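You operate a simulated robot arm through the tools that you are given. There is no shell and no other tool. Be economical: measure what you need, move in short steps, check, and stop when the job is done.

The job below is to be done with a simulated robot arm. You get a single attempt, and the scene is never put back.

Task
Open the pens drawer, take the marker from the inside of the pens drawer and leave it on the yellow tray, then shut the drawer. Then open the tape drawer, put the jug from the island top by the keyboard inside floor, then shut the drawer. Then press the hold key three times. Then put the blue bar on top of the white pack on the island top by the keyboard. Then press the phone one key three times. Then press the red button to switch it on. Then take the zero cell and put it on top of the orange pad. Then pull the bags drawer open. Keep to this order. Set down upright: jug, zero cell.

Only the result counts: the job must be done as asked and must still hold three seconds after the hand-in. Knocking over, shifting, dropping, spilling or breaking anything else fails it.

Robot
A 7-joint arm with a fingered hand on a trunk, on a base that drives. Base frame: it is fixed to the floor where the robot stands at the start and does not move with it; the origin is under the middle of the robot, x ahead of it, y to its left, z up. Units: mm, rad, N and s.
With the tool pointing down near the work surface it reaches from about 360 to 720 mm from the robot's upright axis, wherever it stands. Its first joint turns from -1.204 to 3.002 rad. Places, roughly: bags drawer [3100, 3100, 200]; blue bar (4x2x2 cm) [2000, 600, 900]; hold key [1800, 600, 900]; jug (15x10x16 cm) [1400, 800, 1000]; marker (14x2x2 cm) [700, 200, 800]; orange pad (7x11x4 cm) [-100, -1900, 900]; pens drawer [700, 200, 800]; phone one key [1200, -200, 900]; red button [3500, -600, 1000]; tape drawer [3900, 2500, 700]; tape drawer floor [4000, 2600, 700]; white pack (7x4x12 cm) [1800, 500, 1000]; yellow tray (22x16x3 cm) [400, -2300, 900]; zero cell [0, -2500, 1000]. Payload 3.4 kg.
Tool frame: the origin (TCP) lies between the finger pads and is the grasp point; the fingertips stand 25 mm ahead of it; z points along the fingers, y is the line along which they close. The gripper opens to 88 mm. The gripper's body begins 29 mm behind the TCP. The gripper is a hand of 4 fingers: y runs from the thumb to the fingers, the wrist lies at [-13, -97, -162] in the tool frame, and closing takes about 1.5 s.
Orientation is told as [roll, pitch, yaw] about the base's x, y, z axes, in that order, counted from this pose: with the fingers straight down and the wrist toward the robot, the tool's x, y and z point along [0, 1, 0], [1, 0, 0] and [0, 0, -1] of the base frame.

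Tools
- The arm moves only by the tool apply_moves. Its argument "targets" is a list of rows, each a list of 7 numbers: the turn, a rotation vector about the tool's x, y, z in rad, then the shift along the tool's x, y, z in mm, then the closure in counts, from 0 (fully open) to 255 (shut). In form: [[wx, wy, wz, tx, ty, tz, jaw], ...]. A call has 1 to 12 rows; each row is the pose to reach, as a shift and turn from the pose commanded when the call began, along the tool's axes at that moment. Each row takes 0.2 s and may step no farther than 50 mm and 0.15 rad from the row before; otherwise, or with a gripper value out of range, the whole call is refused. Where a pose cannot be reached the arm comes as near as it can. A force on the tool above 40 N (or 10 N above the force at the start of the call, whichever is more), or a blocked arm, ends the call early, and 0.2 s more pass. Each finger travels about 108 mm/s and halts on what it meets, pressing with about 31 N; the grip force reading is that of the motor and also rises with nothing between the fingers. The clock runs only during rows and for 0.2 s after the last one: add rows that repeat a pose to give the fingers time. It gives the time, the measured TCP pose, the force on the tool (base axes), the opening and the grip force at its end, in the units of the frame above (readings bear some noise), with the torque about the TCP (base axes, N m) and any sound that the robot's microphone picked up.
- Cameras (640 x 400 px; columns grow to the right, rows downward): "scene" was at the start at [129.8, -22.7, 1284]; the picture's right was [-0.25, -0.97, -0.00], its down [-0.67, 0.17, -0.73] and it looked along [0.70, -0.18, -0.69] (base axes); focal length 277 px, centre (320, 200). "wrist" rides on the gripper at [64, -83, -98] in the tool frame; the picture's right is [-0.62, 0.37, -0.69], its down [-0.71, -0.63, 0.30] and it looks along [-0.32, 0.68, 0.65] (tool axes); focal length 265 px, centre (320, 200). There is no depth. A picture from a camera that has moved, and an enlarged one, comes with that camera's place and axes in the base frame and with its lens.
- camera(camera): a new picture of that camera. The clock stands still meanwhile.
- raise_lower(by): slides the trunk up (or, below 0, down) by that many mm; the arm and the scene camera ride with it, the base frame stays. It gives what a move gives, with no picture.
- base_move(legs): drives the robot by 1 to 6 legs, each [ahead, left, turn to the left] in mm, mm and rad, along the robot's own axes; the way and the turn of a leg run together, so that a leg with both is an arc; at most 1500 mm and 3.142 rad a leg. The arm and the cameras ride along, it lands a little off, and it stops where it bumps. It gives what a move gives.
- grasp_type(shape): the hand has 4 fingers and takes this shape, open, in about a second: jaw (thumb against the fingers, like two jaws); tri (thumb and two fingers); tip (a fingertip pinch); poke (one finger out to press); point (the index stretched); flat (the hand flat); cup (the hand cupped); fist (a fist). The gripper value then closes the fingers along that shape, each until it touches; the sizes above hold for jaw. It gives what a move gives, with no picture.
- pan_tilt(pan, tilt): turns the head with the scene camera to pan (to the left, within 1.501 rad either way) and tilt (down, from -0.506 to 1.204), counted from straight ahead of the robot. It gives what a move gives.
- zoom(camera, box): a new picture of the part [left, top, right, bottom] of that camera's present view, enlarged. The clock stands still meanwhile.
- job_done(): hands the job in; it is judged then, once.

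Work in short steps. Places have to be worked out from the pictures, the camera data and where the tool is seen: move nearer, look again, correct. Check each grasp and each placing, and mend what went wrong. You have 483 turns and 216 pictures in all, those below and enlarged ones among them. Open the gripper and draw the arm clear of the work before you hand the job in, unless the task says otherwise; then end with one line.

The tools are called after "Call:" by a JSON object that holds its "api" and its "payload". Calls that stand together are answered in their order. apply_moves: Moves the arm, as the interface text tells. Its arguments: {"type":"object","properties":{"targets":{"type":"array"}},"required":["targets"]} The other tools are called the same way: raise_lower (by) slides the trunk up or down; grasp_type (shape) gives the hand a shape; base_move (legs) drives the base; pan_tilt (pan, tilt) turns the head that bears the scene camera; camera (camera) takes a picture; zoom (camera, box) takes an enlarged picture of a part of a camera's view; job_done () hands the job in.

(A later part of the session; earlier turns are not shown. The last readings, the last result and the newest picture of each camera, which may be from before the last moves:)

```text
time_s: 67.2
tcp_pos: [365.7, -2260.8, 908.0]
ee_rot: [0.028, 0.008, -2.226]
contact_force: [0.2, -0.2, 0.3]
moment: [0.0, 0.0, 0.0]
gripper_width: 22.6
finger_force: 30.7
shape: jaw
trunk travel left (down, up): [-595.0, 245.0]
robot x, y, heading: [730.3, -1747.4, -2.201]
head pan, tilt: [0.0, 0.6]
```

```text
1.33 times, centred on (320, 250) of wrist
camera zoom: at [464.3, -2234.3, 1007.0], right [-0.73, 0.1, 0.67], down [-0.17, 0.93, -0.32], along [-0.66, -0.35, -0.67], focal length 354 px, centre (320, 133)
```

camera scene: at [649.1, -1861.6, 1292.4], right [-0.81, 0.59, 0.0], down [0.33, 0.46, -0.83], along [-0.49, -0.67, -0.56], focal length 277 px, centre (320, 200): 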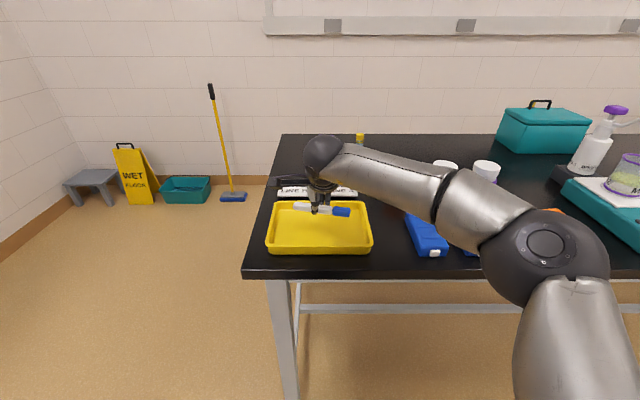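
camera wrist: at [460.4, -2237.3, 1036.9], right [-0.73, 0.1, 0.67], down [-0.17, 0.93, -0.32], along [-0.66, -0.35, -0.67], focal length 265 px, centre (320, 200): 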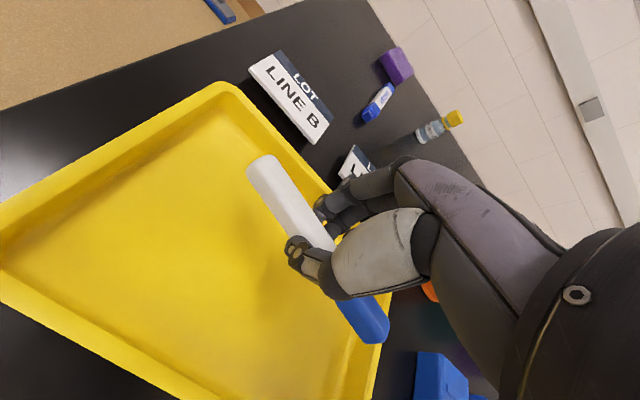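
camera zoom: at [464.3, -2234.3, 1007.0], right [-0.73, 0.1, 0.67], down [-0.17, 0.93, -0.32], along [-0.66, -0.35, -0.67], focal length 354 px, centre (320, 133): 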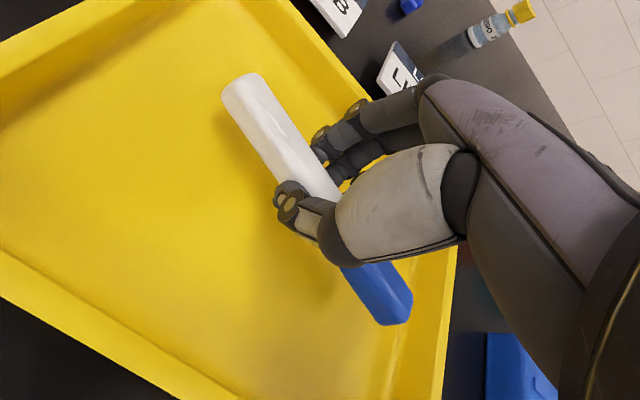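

Still no contact. I'll shift 15 mm left for margin at the blue end and continue down in small steps.

Call:
{"api": "apply_moves", "payload": {"targets": [[0, 0, 0, 15, 0, 3, 255], [0, 0, 0, 15, 0, 6, 255], [0, 0, 0, 15, 0, 9, 255], [0, 0, 0, 15, 0, 12, 255]]}}

```text
time_s: 68.2
tcp_pos: [376.1, -2271.9, 896.8]
ee_rot: [0.028, 0.004, -2.226]
contact_force: [0.1, -0.4, 0.2]
moment: [0.0, 0.01, 0.03]
gripper_width: 22.8
finger_force: 31.0
shape: jaw
trunk travel left (down, up): [-595.0, 245.0]
robot x, y, heading: [730.1, -1749.3, -2.203]
head pan, tilt: [0.0, 0.6]
```

Call:
{"api": "apply_moves", "payload": {"targets": [[0, 0, 0, 0, 0, 3, 255], [0, 0, 0, 0, 0, 6, 255], [0, 0, 0, 0, 0, 9, 255], [0, 0, 0, 0, 0, 12, 255]]}}

Call:
{"api": "camera", "payload": {"camera": "wrist"}}

```text
time_s: 69.2
tcp_pos: [377.5, -2270.2, 889.6]
ee_rot: [0.033, -0.005, -2.228]
contact_force: [-3.4, -4.4, 27.3]
moment: [-0.69, 0.25, -0.01]
gripper_width: 23.1
finger_force: 30.4
shape: jaw
trunk travel left (down, up): [-595.0, 245.0]
robot x, y, heading: [731.5, -1746.1, -2.204]
head pan, tilt: [0.0, 0.6]
```

```text
176 pictures are left
camera wrist: at [477.5, -2241.2, 989.2], right [-0.73, 0.1, 0.67], down [-0.17, 0.93, -0.33], along [-0.66, -0.36, -0.66], focal length 265 px, centre (320, 200)
```

wrist: 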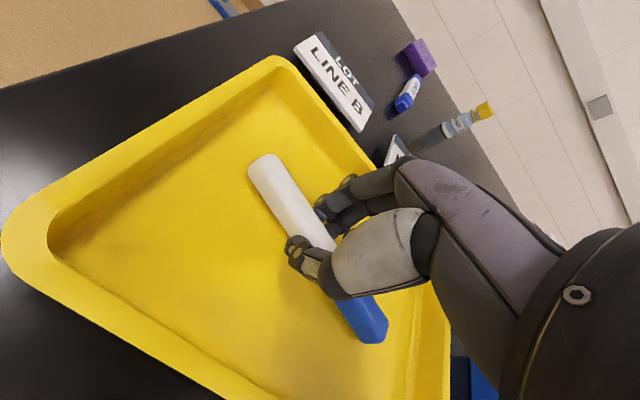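

Contact with the tray floor. I'll ease up 3 mm, open partially, and lift.

Call:
{"api": "apply_moves", "payload": {"targets": [[0, 0, 0, 0, 0, -3, 255], [0, 0, 0, 0, 0, -3, 180], [0, 0, 0, 0, 0, -3, 110], [0, 0, 0, 0, 0, -3, 110], [0, 0, 0, 0, 0, -3, 110], [0, 0, 0, 0, 0, -3, 110], [0, 0, 0, 0, 0, -30, 110], [0, 0, 0, 0, 0, -70, 110]]}}

Call:
{"api": "raise_lower", "payload": {"by": 80}}

Call:
{"api": "camera", "payload": {"camera": "wrist"}}

Call:
{"api": "camera", "payload": {"camera": "scene"}}

```text
time_s: 71.0
tcp_pos: [376.1, -2270.3, 953.2]
ee_rot: [0.025, 0.01, -2.227]
contact_force: [0.2, -0.7, 0.3]
moment: [0.01, -0.01, 0.01]
gripper_width: 49.9
finger_force: 0.1
shape: jaw
trunk travel left (down, up): [-595.0, 245.0]
robot x, y, heading: [730.2, -1748.7, -2.201]
head pan, tilt: [0.0, 0.6]
```

```text
time_s: 72.2
tcp_pos: [375.6, -2270.9, 1034.6]
ee_rot: [0.029, 0.009, -2.228]
contact_force: [0.7, -0.2, -0.8]
moment: [-0.02, 0.01, 0.01]
gripper_width: 49.9
finger_force: 0.0
shape: jaw
trunk travel left (down, up): [-675.0, 165.0]
robot x, y, heading: [729.8, -1746.4, -2.204]
head pan, tilt: [0.0, 0.6]
```

```text
175 pictures are left
camera wrist: at [474.8, -2242.9, 1133.6], right [-0.73, 0.09, 0.67], down [-0.17, 0.93, -0.32], along [-0.66, -0.35, -0.67], focal length 265 px, centre (320, 200)
```

wrist: 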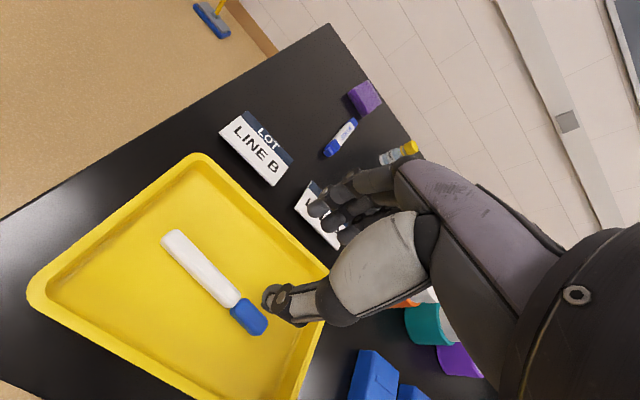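

```text
174 pictures are left
camera scene: at [648.8, -1861.7, 1372.4], right [-0.81, 0.59, 0.0], down [0.33, 0.46, -0.82], along [-0.49, -0.67, -0.57], focal length 277 px, centre (320, 200)
```

scene: 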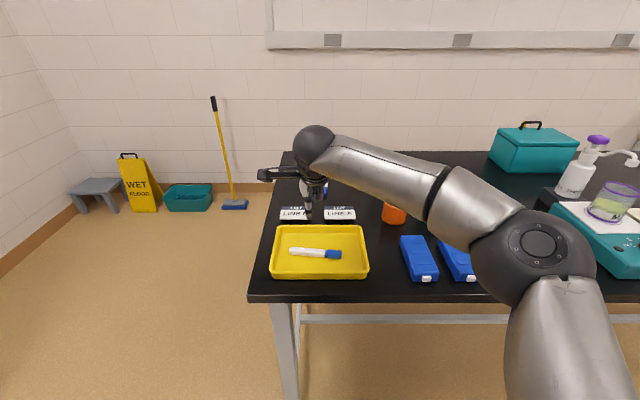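

The marker lies on the yellow tray. I'll drive back to the pens drawer (offset to the right of its handle) to push it shut.

Call:
{"api": "base_move", "payload": {"legs": [[-330, 0, 0], [0, -1030, 0], [0, 0, 1.571], [0, 0, 1.57]]}}

Call:
{"api": "camera", "payload": {"camera": "scene"}}

```text
time_s: 87.0
tcp_pos: [434.2, -349.7, 1032.9]
ee_rot: [0.026, 0.007, 0.947]
contact_force: [-0.7, -0.4, 0.1]
moment: [0.01, 0.02, 0.0]
gripper_width: 49.9
finger_force: 0.2
shape: jaw
trunk travel left (down, up): [-675.0, 165.0]
robot x, y, heading: [97.2, -886.3, 0.972]
head pan, tilt: [0.0, 0.6]
```

```text
173 pictures are left
camera scene: at [174.8, -772.0, 1372.4], right [0.83, -0.56, 0.0], down [-0.32, -0.47, -0.83], along [0.46, 0.68, -0.56], focal length 277 px, centre (320, 200)
```

scene: 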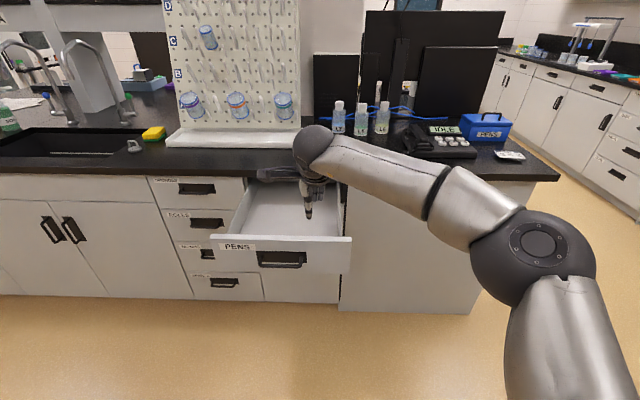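

I'll square up, back off a bit, close the fingers, and turn the tool horizontal.

Call:
{"api": "base_move", "payload": {"legs": [[-80, 0, -0.033]]}}

Call:
{"api": "apply_moves", "payload": {"targets": [[-0.143, 0, 0, 0, 0, 0, 150], [-0.286, 0, 0, 0, 0, 0, 255], [-0.428, 0, 0, 0, 0, 0, 255], [-0.571, 0, 0, 0, 0, 0, 255], [-0.714, 0, 0, 0, 0, 0, 255], [-0.857, 0, 0, 0, 0, 0, 255], [-1.0, 0, 0, 0, 0, 0, 255], [-1.142, 0, 0, 0, 0, 0, 255], [-1.285, 0, 0, 0, 0, 0, 255], [-1.428, 0, 0, 0, 0, 0, 255], [-1.571, 0, 0, 0, 0, 0, 255]]}}

Call:
{"api": "raise_lower", "payload": {"by": -232}}

Call:
{"api": "camera", "payload": {"camera": "scene"}}

```text
time_s: 88.0
tcp_pos: [407.4, -427.2, 1033.2]
ee_rot: [0.026, 0.007, 0.914]
contact_force: [-0.5, -0.5, 0.1]
moment: [-0.02, -0.01, -0.01]
gripper_width: 50.0
finger_force: 0.0
shape: jaw
trunk travel left (down, up): [-675.0, 165.0]
robot x, y, heading: [51.6, -950.9, 0.937]
head pan, tilt: [0.0, 0.6]
```

```text
time_s: 90.4
tcp_pos: [408.1, -426.3, 1033.7]
ee_rot: [1.447, -1.544, -0.532]
contact_force: [0.3, 0.0, -0.5]
moment: [0.02, 0.02, -0.02]
gripper_width: 0.1
finger_force: 30.7
shape: jaw
trunk travel left (down, up): [-675.0, 165.0]
robot x, y, heading: [53.9, -947.2, 0.941]
head pan, tilt: [0.0, 0.6]
```

```text
time_s: 92.9
tcp_pos: [407.9, -426.8, 800.9]
ee_rot: [1.357, -1.542, -0.445]
contact_force: [-0.3, 0.0, 0.2]
moment: [0.0, -0.02, 0.0]
gripper_width: 0.0
finger_force: 30.4
shape: jaw
trunk travel left (down, up): [-443.0, 397.0]
robot x, y, heading: [52.3, -946.8, 0.939]
head pan, tilt: [0.0, 0.6]
```

```text
172 pictures are left
camera scene: at [133.1, -839.1, 1140.5], right [0.81, -0.59, 0.0], down [-0.33, -0.46, -0.83], along [0.49, 0.67, -0.56], focal length 277 px, centre (320, 200)
```

scene: 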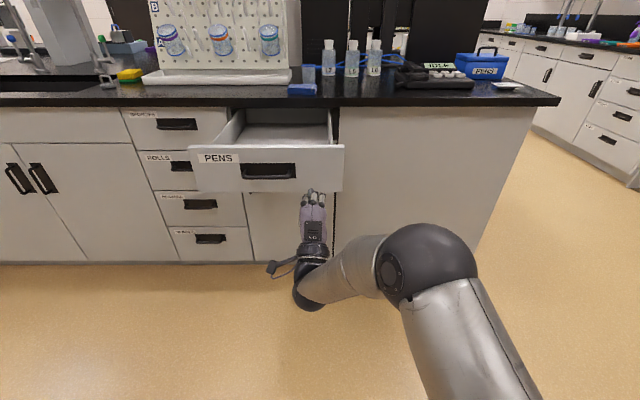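

The fingertips face the panel right of the handle. I'll push by driving ahead 300, then look.

Call:
{"api": "base_move", "payload": {"legs": [[300, 0, 0]]}}

Call:
{"api": "camera", "payload": {"camera": "scene"}}

```text
time_s: 94.9
tcp_pos: [585.8, -187.6, 799.9]
ee_rot: [1.341, -1.54, -0.429]
contact_force: [0.1, -0.3, -0.2]
moment: [0.04, 0.01, 0.02]
gripper_width: 0.0
finger_force: 31.4
shape: jaw
trunk travel left (down, up): [-443.0, 397.0]
robot x, y, heading: [231.2, -709.0, 0.939]
head pan, tilt: [0.0, 0.6]
```

```text
171 pictures are left
camera scene: at [310.4, -598.2, 1140.4], right [0.81, -0.59, 0.0], down [-0.34, -0.46, -0.82], along [0.49, 0.66, -0.57], focal length 277 px, centre (320, 200)
```

scene: 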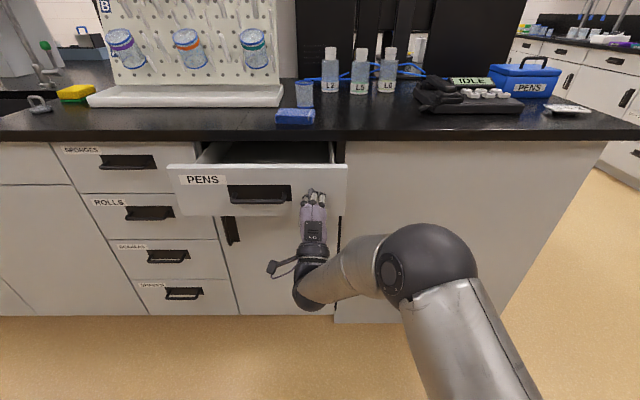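

It's closing smoothly. I'll push 140 more, then finish gently.

Call:
{"api": "base_move", "payload": {"legs": [[140, 0, 0]]}}

Call:
{"api": "zoom", "payload": {"camera": "scene", "box": [140, 100, 400, 260]}}

```text
time_s: 96.2
tcp_pos: [670.9, -73.1, 801.2]
ee_rot: [1.332, -1.542, -0.418]
contact_force: [-0.8, 0.7, -0.1]
moment: [0.03, 0.03, -0.03]
gripper_width: 0.3
finger_force: 31.0
shape: jaw
trunk travel left (down, up): [-443.0, 397.0]
robot x, y, heading: [310.3, -590.8, 0.938]
head pan, tilt: [0.0, 0.6]
```

```text
2.46 times, centred on (270, 180) of scene
camera zoom: at [394.5, -484.4, 1140.3], right [0.8, -0.59, 0.0], down [-0.34, -0.45, -0.82], along [0.49, 0.66, -0.57], focal length 683 px, centre (443, 249)
```

zoom: 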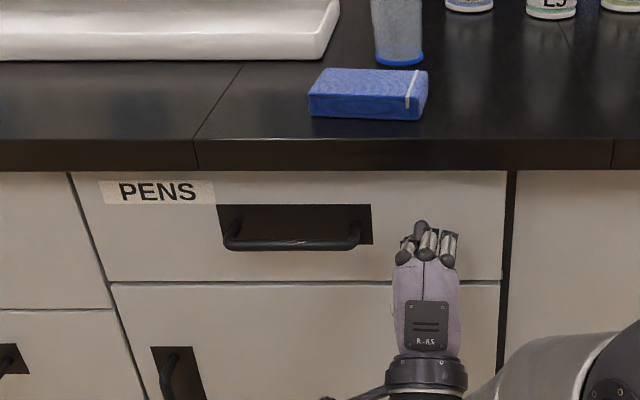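

Nearly shut. I'll push another 25 mm to seat it.

Call:
{"api": "base_move", "payload": {"legs": [[25, 0, 0]]}}

Call:
{"api": "zoom", "payload": {"camera": "scene", "box": [140, 100, 400, 260]}}

```text
time_s: 97.1
tcp_pos: [679.8, -58.0, 804.7]
ee_rot: [1.79, -1.538, -0.88]
contact_force: [-3.6, -7.8, -0.3]
moment: [-0.09, 0.01, -0.01]
gripper_width: 0.0
finger_force: 30.8
shape: jaw
trunk travel left (down, up): [-443.0, 397.0]
robot x, y, heading: [325.5, -575.1, 0.94]
head pan, tilt: [0.0, 0.6]
stopped in leg 1: the force on the tool passed its limit at 53 N (the readings are from after the stop); the commanded pose is now the measured one
```

```text
2.46 times, centred on (270, 180) of scene
camera zoom: at [406.2, -469.3, 1140.6], right [0.8, -0.59, 0.0], down [-0.34, -0.45, -0.83], along [0.49, 0.66, -0.56], focal length 683 px, centre (443, 249)
```

zoom: 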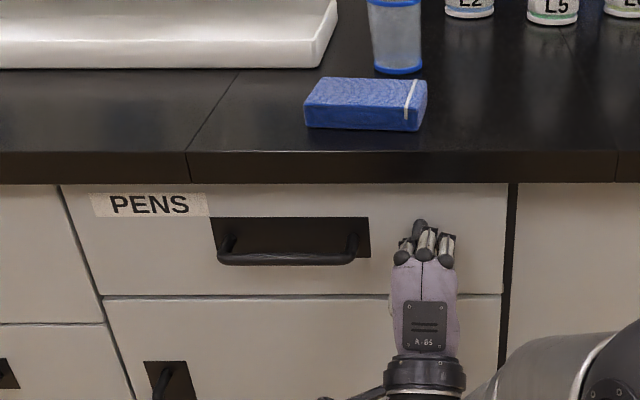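

The force limit tripped, and the drawer is flush: shut. Next, the tape drawer across the room: I'll back off, raise up, turn right and look down the aisle.

Call:
{"api": "base_move", "payload": {"legs": [[-400, 0, 0]]}}

Call:
{"api": "raise_lower", "payload": {"by": 250}}

Call:
{"api": "base_move", "payload": {"legs": [[0, 0, -1.571]]}}

Call:
{"api": "pan_tilt", "payload": {"pan": 0.5, "tilt": 0.35}}

Call:
{"api": "camera", "payload": {"camera": "scene"}}

```text
time_s: 99.6
tcp_pos: [442.6, -375.0, 803.7]
ee_rot: [1.769, -1.538, -0.852]
contact_force: [-0.8, -0.4, 0.2]
moment: [0.01, -0.02, -0.01]
gripper_width: 0.1
finger_force: 31.3
shape: jaw
trunk travel left (down, up): [-443.0, 397.0]
robot x, y, heading: [91.3, -895.3, 0.947]
head pan, tilt: [0.0, 0.6]
```

```text
time_s: 102.2
tcp_pos: [443.0, -374.7, 1053.3]
ee_rot: [1.755, -1.539, -0.838]
contact_force: [-0.2, 0.2, 0.2]
moment: [0.02, 0.03, 0.01]
gripper_width: 0.0
finger_force: 31.1
shape: jaw
trunk travel left (down, up): [-693.0, 147.0]
robot x, y, heading: [91.2, -892.5, 0.94]
head pan, tilt: [0.0, 0.6]
```

```text
time_s: 106.4
tcp_pos: [615.1, -1244.9, 1054.5]
ee_rot: [1.758, -1.539, -2.404]
contact_force: [0.2, -0.9, -0.7]
moment: [0.02, 0.03, 0.02]
gripper_width: 0.0
finger_force: 30.8
shape: jaw
trunk travel left (down, up): [-693.0, 147.0]
robot x, y, heading: [88.9, -896.5, -0.62]
head pan, tilt: [0.0, 0.6]
```

```text
time_s: 107.3
tcp_pos: [615.2, -1244.9, 1054.3]
ee_rot: [1.759, -1.539, -2.401]
contact_force: [-0.7, 0.9, -0.4]
moment: [0.02, 0.0, -0.01]
gripper_width: 0.1
finger_force: 30.5
shape: jaw
trunk travel left (down, up): [-693.0, 147.0]
robot x, y, heading: [87.2, -894.3, -0.62]
head pan, tilt: [0.499, 0.351]
```

```text
168 pictures are left
camera scene: at [223.2, -939.4, 1413.2], right [-0.12, -0.99, 0.0], down [-0.34, 0.04, -0.94], along [0.93, -0.12, -0.34], focal length 277 px, centre (320, 200)
```

scene: 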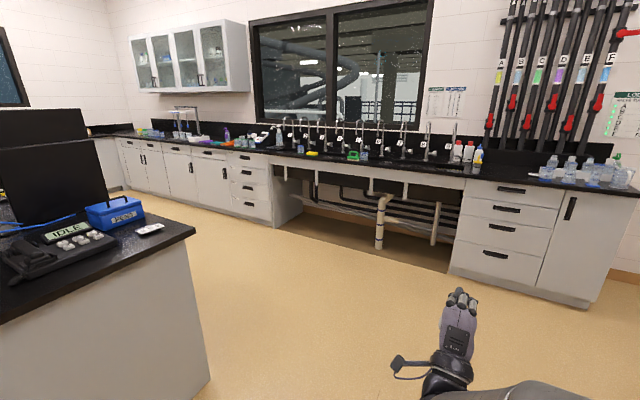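

A clear, wide aisle lies past the island end. I'll drive 1480 along it, turn left, drive up and look.

Call:
{"api": "base_move", "payload": {"legs": [[1480, 0, -0.012], [0, 0, 1.571], [1200, 0, 0]]}}

Call:
{"api": "pan_tilt", "payload": {"pan": 0.7, "tilt": 0.45}}

Call:
{"api": "camera", "payload": {"camera": "scene"}}

Call:
{"api": "pan_tilt", "payload": {"pan": 0.0, "tilt": 0.35}}

Call:
{"api": "camera", "payload": {"camera": "scene"}}

```text
time_s: 124.2
tcp_pos: [2322.4, -282.9, 1054.4]
ee_rot: [1.753, -1.539, -0.825]
contact_force: [-0.9, 0.7, 0.0]
moment: [0.0, 0.01, 0.0]
gripper_width: 0.0
finger_force: 30.8
shape: jaw
trunk travel left (down, up): [-693.0, 147.0]
robot x, y, heading: [1978.2, -808.4, 0.952]
head pan, tilt: [0.499, 0.351]
```

```text
time_s: 124.9
tcp_pos: [2322.4, -283.6, 1054.0]
ee_rot: [1.759, -1.539, -0.833]
contact_force: [-0.1, 0.6, -0.1]
moment: [-0.01, -0.01, -0.01]
gripper_width: 0.0
finger_force: 31.0
shape: jaw
trunk travel left (down, up): [-693.0, 147.0]
robot x, y, heading: [1974.2, -808.2, 0.949]
head pan, tilt: [0.7, 0.45]
```

```text
167 pictures are left
camera scene: at [1996.2, -678.3, 1404.0], right [1.0, 0.08, 0.0], down [0.03, -0.43, -0.9], along [-0.07, 0.9, -0.43], focal length 277 px, centre (320, 200)
```

scene: 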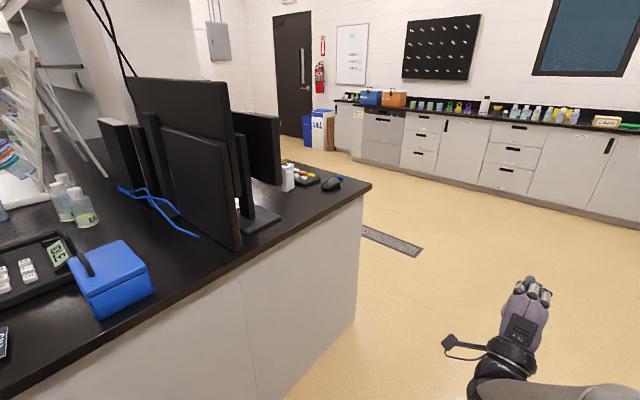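

```text
time_s: 126.0
tcp_pos: [2322.4, -283.3, 1054.7]
ee_rot: [1.756, -1.539, -0.83]
contact_force: [-0.9, -0.6, -1.1]
moment: [-0.03, 0.01, 0.02]
gripper_width: 0.1
finger_force: 31.1
shape: jaw
trunk travel left (down, up): [-693.0, 147.0]
robot x, y, heading: [1975.5, -808.1, 0.949]
head pan, tilt: [0.0, 0.351]
```

```text
166 pictures are left
camera scene: at [2057.4, -694.1, 1413.2], right [0.81, -0.58, 0.0], down [-0.2, -0.28, -0.94], along [0.55, 0.76, -0.34], focal length 277 px, centre (320, 200)
```

scene: 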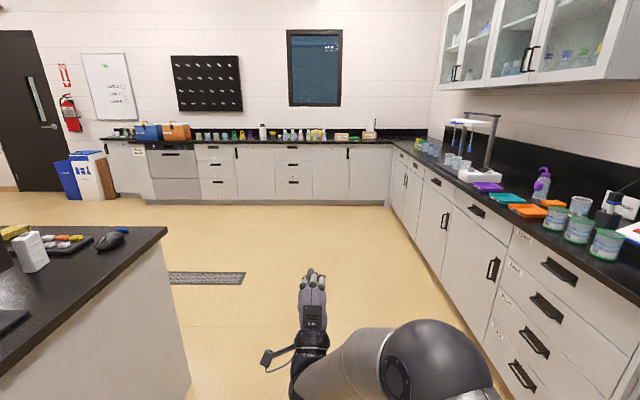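

The tape drawer should be the top drawer of the column near pixel (293,155), and bags the bottom drawer of the column near (217,190). I'll drive up toward the tape drawer.

Call:
{"api": "base_move", "payload": {"legs": [[1400, 0, -0.01], [1050, 390, 0]]}}

Call:
{"api": "pan_tilt", "payload": {"pan": 0.0, "tilt": 0.6}}

Call:
{"api": "camera", "payload": {"camera": "scene"}}

```text
time_s: 138.3
tcp_pos: [3403.3, 1941.0, 1054.7]
ee_rot: [1.75, -1.538, -0.806]
contact_force: [-0.1, 1.1, 0.6]
moment: [-0.01, 0.0, -0.02]
gripper_width: 0.0
finger_force: 31.4
shape: jaw
trunk travel left (down, up): [-693.0, 147.0]
robot x, y, heading: [3066.3, 1410.1, 0.966]
head pan, tilt: [0.0, 0.351]
```

```text
time_s: 139.1
tcp_pos: [3403.6, 1939.5, 1055.2]
ee_rot: [1.758, -1.539, -0.812]
contact_force: [-0.4, -1.3, -0.1]
moment: [0.01, 0.02, -0.03]
gripper_width: 0.0
finger_force: 31.1
shape: jaw
trunk travel left (down, up): [-693.0, 147.0]
robot x, y, heading: [3065.9, 1405.0, 0.965]
head pan, tilt: [0.0, 0.6]
```

```text
165 pictures are left
camera scene: at [3144.3, 1520.3, 1390.5], right [0.82, -0.57, 0.0], down [-0.32, -0.46, -0.83], along [0.47, 0.68, -0.56], focal length 277 px, centre (320, 200)
```

scene: 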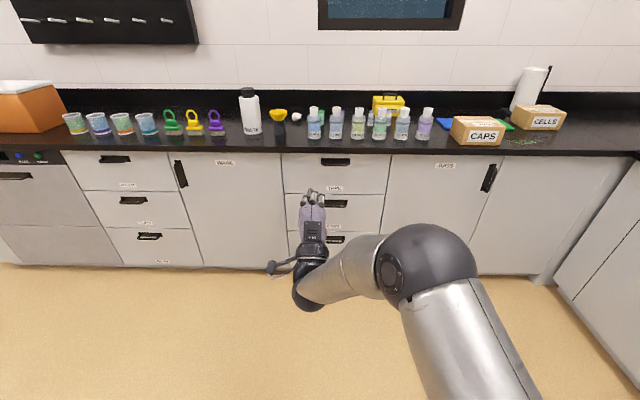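

Call:
{"api": "zoom", "payload": {"camera": "scene", "box": [270, 130, 400, 250]}}

Call:
{"api": "zoom", "payload": {"camera": "scene", "box": [80, 140, 210, 270]}}

```text
3.33 times, centred on (335, 190) of scene
camera zoom: at [3144.3, 1520.3, 1390.5], right [0.82, -0.57, 0.0], down [-0.32, -0.46, -0.83], along [0.47, 0.68, -0.56], focal length 924 px, centre (270, 233)
```

zoom: 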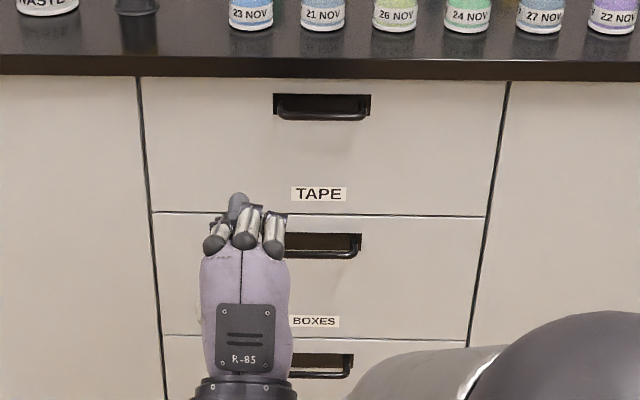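

```text
3.08 times, centred on (145, 205) of scene
camera zoom: at [3144.3, 1520.3, 1390.5], right [0.82, -0.57, 0.0], down [-0.32, -0.46, -0.83], along [0.47, 0.68, -0.56], focal length 853 px, centre (858, 185)
```

zoom: 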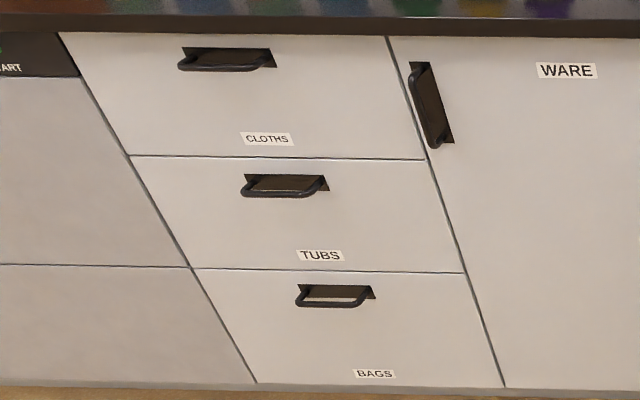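

The tape drawer handle is the top one, roughly at (3858, 2426, 807). I'll approach to about 100 mm short, lower, and re-measure.

Call:
{"api": "base_move", "payload": {"legs": [[500, -65, -0.026]]}}

Call:
{"api": "raise_lower", "payload": {"by": -247}}

Call:
{"api": "apply_moves", "payload": {"targets": [[0, 0, 0, 0, 0, 0, 100], [0, 0, 0, 0, 0, 0, 0], [0, 0, 0, 0, 0, 0, 0], [0, 0, 0, 0, 0, 0, 0], [0, 0, 0, 0, 0, 0, 0]]}}

Call:
{"api": "camera", "payload": {"camera": "scene"}}

Call:
{"api": "camera", "payload": {"camera": "wrist"}}

```text
time_s: 142.0
tcp_pos: [3760.3, 2287.1, 1052.9]
ee_rot: [1.743, -1.539, -0.832]
contact_force: [0.6, 0.4, -0.3]
moment: [-0.01, -0.03, 0.02]
gripper_width: 0.1
finger_force: 31.4
shape: jaw
trunk travel left (down, up): [-693.0, 147.0]
robot x, y, heading: [3403.9, 1770.5, 0.93]
head pan, tilt: [0.0, 0.6]
```

```text
time_s: 144.5
tcp_pos: [3759.7, 2288.1, 806.7]
ee_rot: [1.756, -1.539, -0.847]
contact_force: [-0.7, 0.2, 0.2]
moment: [0.01, -0.05, 0.02]
gripper_width: 0.0
finger_force: 31.0
shape: jaw
trunk travel left (down, up): [-446.0, 394.0]
robot x, y, heading: [3402.8, 1766.4, 0.931]
head pan, tilt: [0.0, 0.6]
```

```text
time_s: 145.7
tcp_pos: [3759.7, 2287.5, 807.5]
ee_rot: [1.755, -1.538, -0.843]
contact_force: [-0.4, -0.6, -0.4]
moment: [-0.03, 0.0, -0.03]
gripper_width: 87.7
finger_force: 0.1
shape: jaw
trunk travel left (down, up): [-446.0, 394.0]
robot x, y, heading: [3401.3, 1766.8, 0.934]
head pan, tilt: [0.0, 0.6]
```

```text
162 pictures are left
camera scene: at [3485.4, 1877.2, 1143.4], right [0.8, -0.6, 0.0], down [-0.34, -0.45, -0.83], along [0.49, 0.66, -0.56], focal length 277 px, centre (320, 200)
```

scene: 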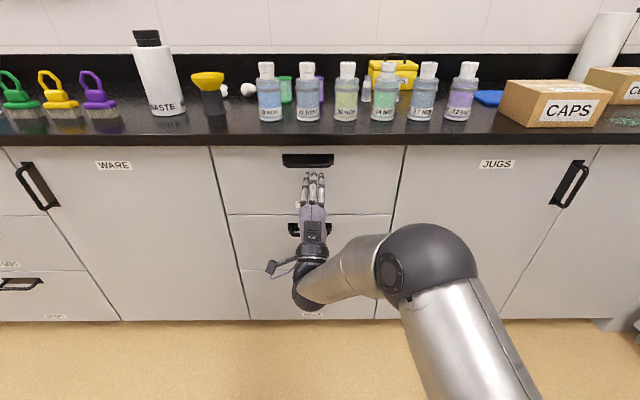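

```text
161 pictures are left
camera wrist: at [3646.4, 2251.2, 724.6], right [0.07, -0.94, 0.34], down [0.74, -0.18, -0.65], along [0.67, 0.3, 0.68], focal length 265 px, centre (320, 200)
```

wrist: 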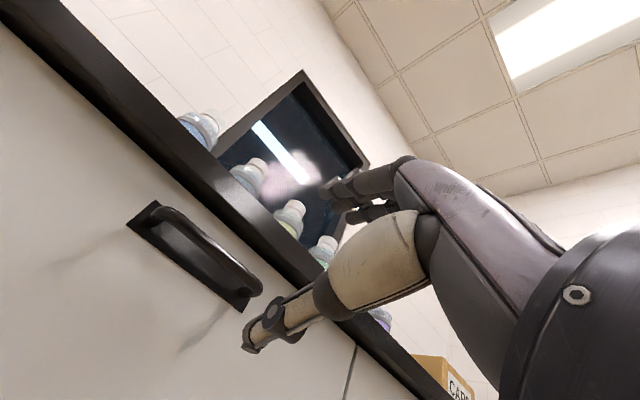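

Call:
{"api": "zoom", "payload": {"camera": "scene", "box": [250, 120, 370, 200]}}

```text
5.00 times, centred on (310, 160) of scene
camera zoom: at [3485.4, 1877.2, 1143.4], right [0.8, -0.6, 0.0], down [-0.34, -0.45, -0.83], along [0.49, 0.66, -0.56], focal length 1387 px, centre (370, 400)
```

zoom: 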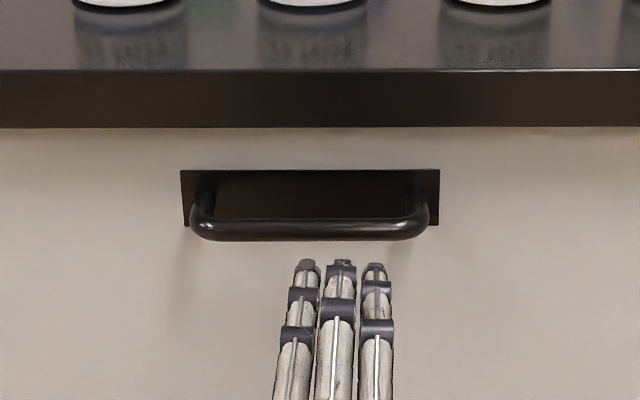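

Combining views, the bar sits at n≈4197, u≈1686, z≈819, about 136 mm ahead of the TCP. I'll advance with fingers partly closed (to clear the counter lip) and check.

Call:
{"api": "apply_moves", "payload": {"targets": [[0, 0, 0, 8, 5, 40, 85], [0, 0, 0, 16, 9, 80, 85], [0, 0, 0, 18, 9, 105, 85], [0, 0, 0, 18, 9, 105, 85]]}}

Call:
{"api": "camera", "payload": {"camera": "wrist"}}

Call:
{"api": "zoom", "payload": {"camera": "scene", "box": [250, 120, 370, 200]}}

```text
time_s: 146.7
tcp_pos: [3809.3, 2382.5, 818.1]
ee_rot: [1.73, -1.54, -0.817]
contact_force: [0.1, 0.5, -0.4]
moment: [0.0, 0.02, -0.02]
gripper_width: 58.8
finger_force: 0.0
shape: jaw
trunk travel left (down, up): [-446.0, 394.0]
robot x, y, heading: [3404.2, 1767.4, 0.931]
head pan, tilt: [0.0, 0.6]
```

```text
159 pictures are left
camera wrist: at [3697.1, 2345.6, 735.4], right [0.07, -0.94, 0.35], down [0.74, -0.18, -0.65], along [0.67, 0.3, 0.68], focal length 265 px, centre (320, 200)
```

wrist: 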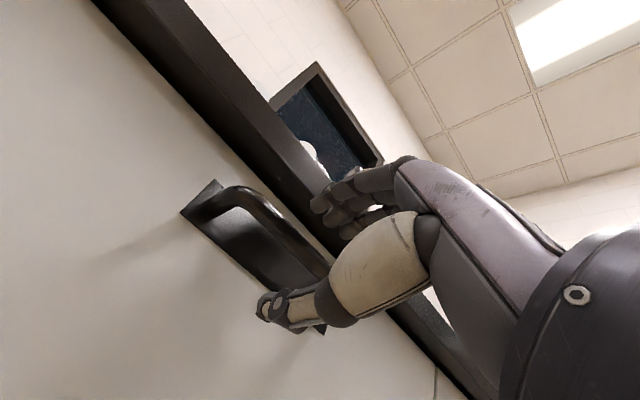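

```text
5.00 times, centred on (310, 160) of scene
camera zoom: at [3485.4, 1877.2, 1143.4], right [0.8, -0.6, 0.0], down [-0.34, -0.45, -0.83], along [0.49, 0.66, -0.56], focal length 1387 px, centre (370, 400)
```

zoom: 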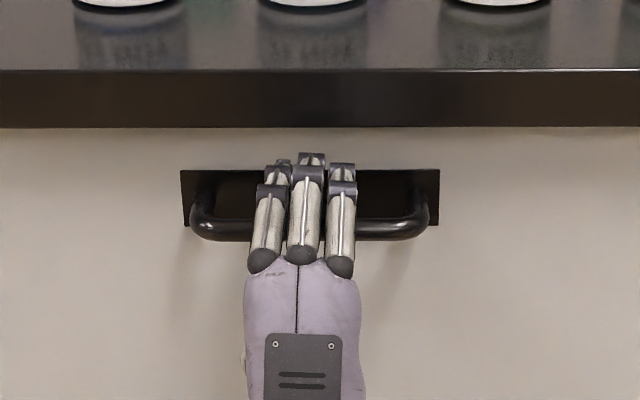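

Lined up on the bar. I'll advance 20 mm and close.

Call:
{"api": "apply_moves", "payload": {"targets": [[0, 0, 0, 0, 0, 20, 85], [0, 0, 0, 0, 0, 20, 170], [0, 0, 0, 0, 0, 20, 255], [0, 0, 0, 0, 0, 20, 255], [0, 0, 0, 0, 0, 20, 255], [0, 0, 0, 0, 0, 20, 255], [0, 0, 0, 0, 0, 20, 255]]}}

Call:
{"api": "zoom", "payload": {"camera": "wrist", "box": [160, 140, 440, 340]}}

```text
time_s: 148.3
tcp_pos: [3822.2, 2399.4, 818.0]
ee_rot: [1.723, -1.54, -0.813]
contact_force: [1.2, 3.2, -0.1]
moment: [-0.02, -0.01, 0.04]
gripper_width: 0.0
finger_force: 30.2
shape: jaw
trunk travel left (down, up): [-446.0, 394.0]
robot x, y, heading: [3403.7, 1769.1, 0.936]
head pan, tilt: [0.0, 0.6]
```

```text
2.00 times, centred on (300, 240) of wrist
camera zoom: at [3709.4, 2362.1, 735.3], right [0.07, -0.94, 0.35], down [0.74, -0.18, -0.65], along [0.67, 0.3, 0.68], focal length 531 px, centre (360, 120)
```

zoom: 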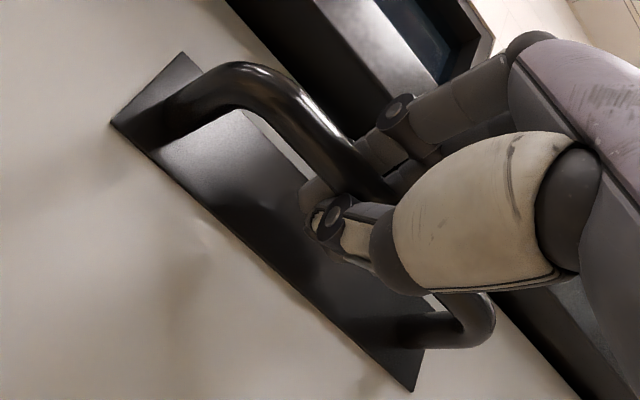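

Hooked. I'll pull back in steps.

Call:
{"api": "base_move", "payload": {"legs": [[-150, 0, 0]]}}

Call:
{"api": "base_move", "payload": {"legs": [[-150, 0, 0]]}}

Call:
{"api": "camera", "payload": {"camera": "scene"}}

```text
time_s: 149.7
tcp_pos: [3734.4, 2278.4, 817.1]
ee_rot: [1.708, -1.54, -0.8]
contact_force: [-0.8, 0.3, -4.6]
moment: [-0.05, -0.05, 0.05]
gripper_width: 0.0
finger_force: 31.2
shape: jaw
trunk travel left (down, up): [-446.0, 394.0]
robot x, y, heading: [3315.0, 1649.8, 0.933]
head pan, tilt: [0.0, 0.6]
```

```text
time_s: 151.1
tcp_pos: [3647.2, 2159.1, 818.1]
ee_rot: [1.687, -1.539, -0.778]
contact_force: [4.4, -2.9, -4.4]
moment: [-0.06, -0.07, 0.01]
gripper_width: 0.1
finger_force: 31.7
shape: jaw
trunk travel left (down, up): [-446.0, 394.0]
robot x, y, heading: [3229.7, 1530.6, 0.931]
head pan, tilt: [0.0, 0.6]
```

```text
156 pictures are left
camera scene: at [3308.8, 1638.0, 1143.3], right [0.8, -0.6, 0.0], down [-0.34, -0.45, -0.82], along [0.49, 0.66, -0.57], focal length 277 px, centre (320, 200)
```

scene: 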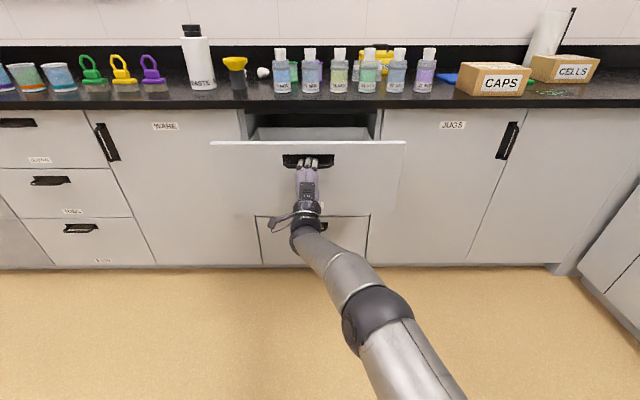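

Call:
{"api": "base_move", "payload": {"legs": [[-90, 0, 0]]}}

Call:
{"api": "camera", "payload": {"camera": "scene"}}

```text
time_s: 152.3
tcp_pos: [3593.6, 2085.3, 816.7]
ee_rot: [1.457, -1.541, -0.552]
contact_force: [4.9, 10.1, 1.8]
moment: [-0.1, -0.05, 0.07]
gripper_width: 0.0
finger_force: 31.1
shape: jaw
trunk travel left (down, up): [-446.0, 394.0]
robot x, y, heading: [3170.4, 1457.5, 0.925]
head pan, tilt: [0.0, 0.6]
stopped in leg 1: the force on the tool passed its limit at 44 N (the readings are from after the stop); the commanded pose is now the measured one
```

```text
155 pictures are left
camera scene: at [3253.5, 1565.6, 1143.1], right [0.8, -0.6, 0.0], down [-0.34, -0.46, -0.82], along [0.49, 0.66, -0.57], focal length 277 px, centre (320, 200)
```

scene: 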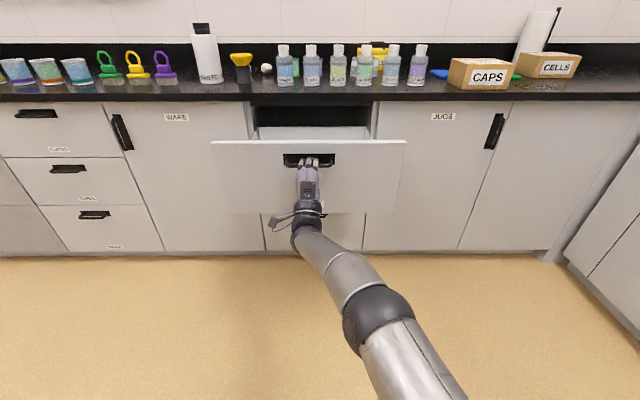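

Fully open (end stop reached). I'll release, back off and raise, then turn towards the island.

Call:
{"api": "apply_moves", "payload": {"targets": [[0, 0, 0, 0, 0, 0, 150], [0, 0, 0, 0, 0, 0, 85], [0, 0, 0, 0, 0, 0, 85], [0, 0, 0, 0, 0, 0, 60], [0, 0, 0, 0, 0, 0, 60], [0, 0, 0, 0, 0, 0, 60]]}}

Call:
{"api": "base_move", "payload": {"legs": [[-150, 0, 0]]}}

Call:
{"api": "raise_lower", "payload": {"by": 300}}

Call:
{"api": "camera", "payload": {"camera": "scene"}}

```text
time_s: 153.7
tcp_pos: [3592.0, 2084.4, 818.1]
ee_rot: [1.539, -1.541, -0.633]
contact_force: [-0.3, 0.3, -0.1]
moment: [0.0, -0.01, -0.02]
gripper_width: 66.9
finger_force: 0.0
shape: jaw
trunk travel left (down, up): [-446.0, 394.0]
robot x, y, heading: [3169.4, 1456.6, 0.929]
head pan, tilt: [0.0, 0.6]
```

```text
time_s: 155.1
tcp_pos: [3501.0, 1961.4, 818.6]
ee_rot: [1.558, -1.541, -0.653]
contact_force: [-1.0, 0.1, -0.8]
moment: [0.01, 0.01, 0.01]
gripper_width: 67.2
finger_force: 0.1
shape: jaw
trunk travel left (down, up): [-446.0, 394.0]
robot x, y, heading: [3080.8, 1333.1, 0.93]
head pan, tilt: [0.0, 0.6]
```

```text
time_s: 158.1
tcp_pos: [3501.8, 1962.9, 1117.5]
ee_rot: [1.536, -1.541, -0.628]
contact_force: [-0.3, -0.3, 0.0]
moment: [0.03, -0.02, 0.04]
gripper_width: 67.2
finger_force: 0.0
shape: jaw
trunk travel left (down, up): [-746.0, 94.0]
robot x, y, heading: [3076.6, 1333.5, 0.931]
head pan, tilt: [0.0, 0.6]
```

```text
154 pictures are left
camera scene: at [3162.0, 1441.8, 1443.4], right [0.8, -0.6, 0.0], down [-0.34, -0.45, -0.82], along [0.49, 0.66, -0.57], focal length 277 px, centre (320, 200)
```

scene: 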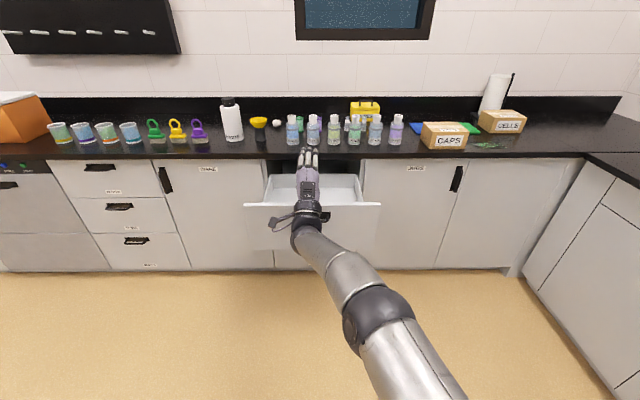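

I'll turn the tool back to pointing down while retracting, then turn the robot toward the island's far side.

Call:
{"api": "apply_moves", "payload": {"targets": [[0.143, 0, 0, 0, 0, -12, 0], [0.286, 0, 0, 0, 0, -24, 0], [0.428, 0, 0, 0, 0, -36, 0], [0.571, 0, 0, 0, 0, -48, 0], [0.714, 0, 0, 0, 0, -60, 0], [0.857, 0, 0, 0, 0, -72, 0], [1.0, 0, 0, 0, 0, -84, 0], [1.142, 0, 0, 0, 0, -96, 0], [1.285, 0, 0, 0, 0, -108, 0], [1.428, 0, 0, 0, 0, -120, 0], [1.571, 0, 0, 0, 0, -130, 0]]}}

Call:
{"api": "base_move", "payload": {"legs": [[0, 0, 1.571], [0, 0, 1.2]]}}

Call:
{"api": "pan_tilt", "payload": {"pan": 0.1, "tilt": 0.4}}

Call:
{"api": "camera", "payload": {"camera": "scene"}}

```text
time_s: 160.5
tcp_pos: [3422.2, 1859.3, 1117.3]
ee_rot: [0.032, 0.006, 0.909]
contact_force: [1.7, 0.0, 0.4]
moment: [0.0, -0.02, 0.0]
gripper_width: 87.7
finger_force: 0.0
shape: jaw
trunk travel left (down, up): [-746.0, 94.0]
robot x, y, heading: [3080.2, 1334.7, 0.933]
head pan, tilt: [0.0, 0.6]
```

```text
time_s: 167.6
tcp_pos: [2559.4, 979.4, 1118.1]
ee_rot: [0.029, 0.003, -2.631]
contact_force: [0.2, -0.4, 0.1]
moment: [-0.03, -0.01, -0.01]
gripper_width: 87.7
finger_force: 0.1
shape: jaw
trunk travel left (down, up): [-746.0, 94.0]
robot x, y, heading: [3074.6, 1331.3, -2.607]
head pan, tilt: [0.0, 0.6]
```

```text
time_s: 168.4
tcp_pos: [2560.4, 979.9, 1117.6]
ee_rot: [0.033, 0.003, -2.633]
contact_force: [-0.2, -0.5, 0.2]
moment: [0.01, 0.03, 0.03]
gripper_width: 87.6
finger_force: 0.0
shape: jaw
trunk travel left (down, up): [-746.0, 94.0]
robot x, y, heading: [3075.3, 1333.0, -2.607]
head pan, tilt: [0.099, 0.4]
```

```text
153 pictures are left
camera scene: at [2961.5, 1250.4, 1461.6], right [-0.59, 0.81, 0.0], down [0.31, 0.23, -0.92], along [-0.74, -0.55, -0.39], focal length 277 px, centre (320, 200)
```

scene: 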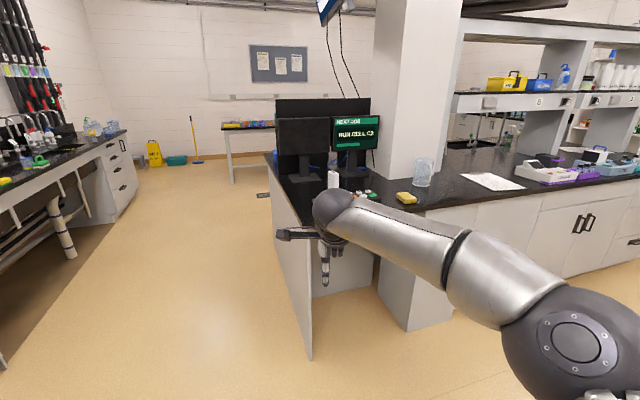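

Call:
{"api": "zoom", "payload": {"camera": "scene", "box": [260, 100, 480, 260]}}

```text
2.50 times, centred on (370, 180) of scene
camera zoom: at [2961.5, 1250.4, 1461.6], right [-0.59, 0.81, 0.0], down [0.31, 0.23, -0.92], along [-0.74, -0.55, -0.39], focal length 693 px, centre (195, 250)
```

zoom: 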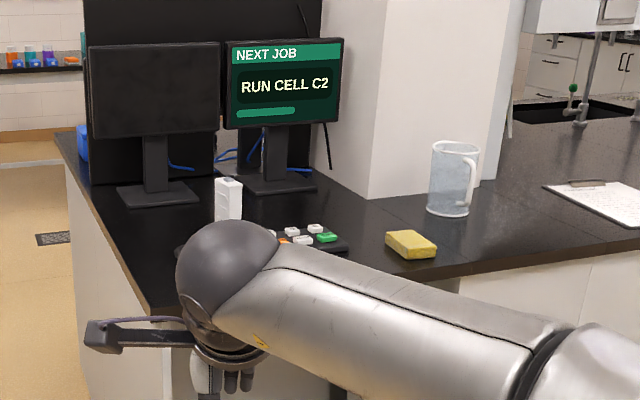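

The jug (clear, handle to the right) stands near (1330–1400, 800). I'll square up to the island and drive in front of the jug.

Call:
{"api": "base_move", "payload": {"legs": [[0, 0, 0.405], [400, -1040, 0]]}}

Call:
{"api": "pan_tilt", "payload": {"pan": 0.1, "tilt": 0.6}}

Call:
{"api": "camera", "payload": {"camera": "scene"}}

Call:
{"api": "camera", "payload": {"camera": "wrist"}}

```text
time_s: 175.2
tcp_pos: [1683.4, 1089.3, 1117.8]
ee_rot: [0.032, 0.002, -2.228]
contact_force: [0.0, -0.5, -0.4]
moment: [-0.02, -0.01, -0.02]
gripper_width: 87.6
finger_force: 0.1
shape: jaw
trunk travel left (down, up): [-746.0, 94.0]
robot x, y, heading: [2024.8, 1622.0, -2.204]
head pan, tilt: [0.099, 0.4]
```

```text
time_s: 175.9
tcp_pos: [1683.6, 1088.6, 1117.4]
ee_rot: [0.028, 0.002, -2.23]
contact_force: [0.1, 0.6, -0.5]
moment: [-0.01, -0.01, 0.0]
gripper_width: 87.8
finger_force: 0.0
shape: jaw
trunk travel left (down, up): [-746.0, 94.0]
robot x, y, heading: [2022.2, 1617.7, -2.204]
head pan, tilt: [0.099, 0.6]
```

```text
151 pictures are left
camera scene: at [1947.5, 1498.5, 1443.5], right [-0.86, 0.51, 0.0], down [0.29, 0.49, -0.83], along [-0.42, -0.71, -0.56], focal length 277 px, centre (320, 200)
```

scene: 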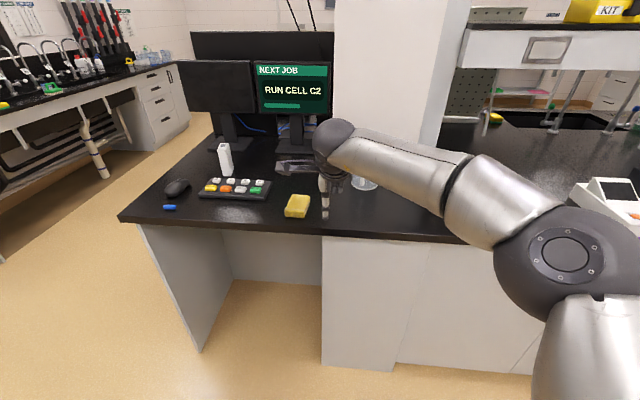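

```text
150 pictures are left
camera wrist: at [1782.3, 1116.5, 1217.3], right [-0.73, 0.1, 0.67], down [-0.17, 0.93, -0.33], along [-0.66, -0.35, -0.66], focal length 265 px, centre (320, 200)
```

wrist: 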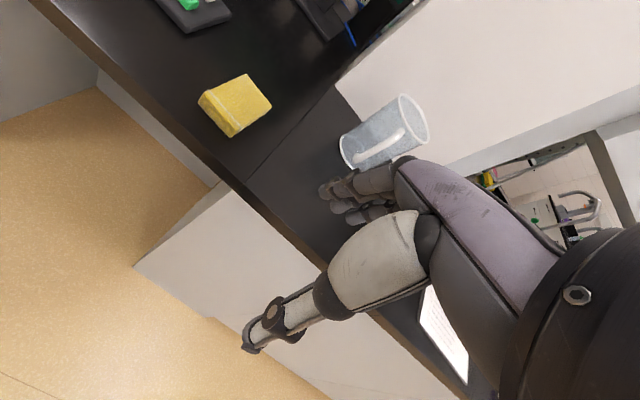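

The arm hides the jug; I'll slide the base right 220 mm and forward 100 to see it and triangulate.

Call:
{"api": "base_move", "payload": {"legs": [[100, -220, 0]]}}

Call:
{"api": "camera", "payload": {"camera": "scene"}}

Call:
{"api": "camera", "payload": {"camera": "wrist"}}

```text
time_s: 177.7
tcp_pos: [1445.8, 1138.7, 1117.2]
ee_rot: [0.031, 0.001, -2.23]
contact_force: [-0.2, -0.6, 0.1]
moment: [-0.04, 0.01, 0.0]
gripper_width: 87.9
finger_force: 0.2
shape: jaw
trunk travel left (down, up): [-746.0, 94.0]
robot x, y, heading: [1789.4, 1667.9, -2.206]
head pan, tilt: [0.099, 0.6]
```

```text
149 pictures are left
camera scene: at [1710.6, 1548.2, 1443.4], right [-0.86, 0.51, 0.0], down [0.29, 0.49, -0.82], along [-0.42, -0.71, -0.57], focal length 277 px, centre (320, 200)
```

scene: 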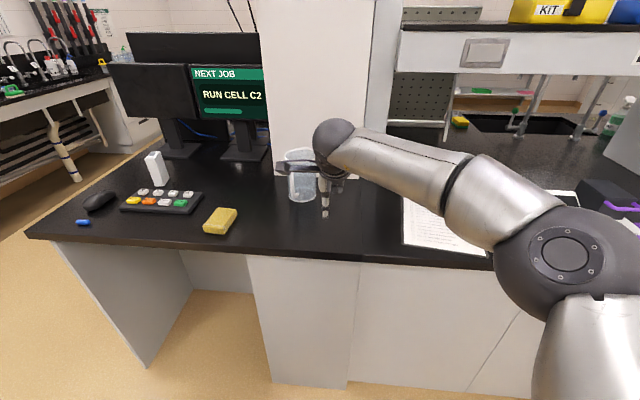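

```text
148 pictures are left
camera wrist: at [1545.1, 1166.4, 1217.3], right [-0.73, 0.1, 0.67], down [-0.17, 0.93, -0.33], along [-0.66, -0.35, -0.66], focal length 265 px, centre (320, 200)
```

wrist: 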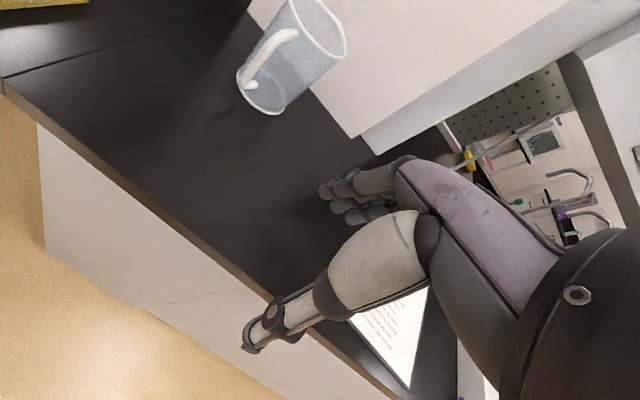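

Call:
{"api": "zoom", "payload": {"camera": "scene", "box": [250, 130, 370, 220]}}

Call:
{"api": "zoom", "payload": {"camera": "wrist", "box": [200, 0, 380, 130]}}

```text
4.44 times, centred on (310, 175) of scene
camera zoom: at [1710.6, 1548.2, 1443.4], right [-0.86, 0.51, 0.0], down [0.29, 0.49, -0.82], along [-0.42, -0.71, -0.57], focal length 1233 px, centre (364, 311)
```

zoom: 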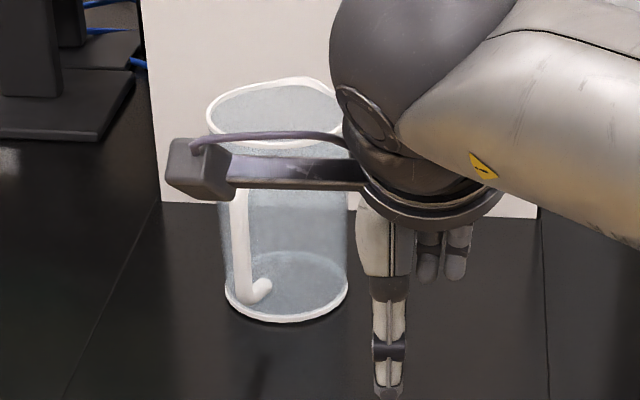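

```text
3.08 times, centred on (290, 65) of wrist
camera zoom: at [1545.1, 1166.4, 1217.3], right [-0.73, 0.1, 0.67], down [-0.17, 0.93, -0.33], along [-0.66, -0.35, -0.66], focal length 817 px, centre (412, 615)
```

zoom: 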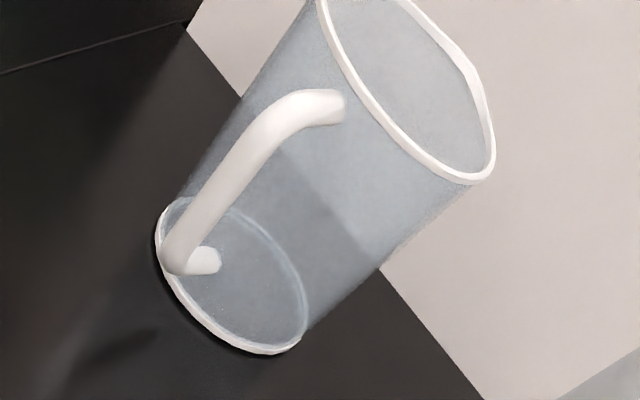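

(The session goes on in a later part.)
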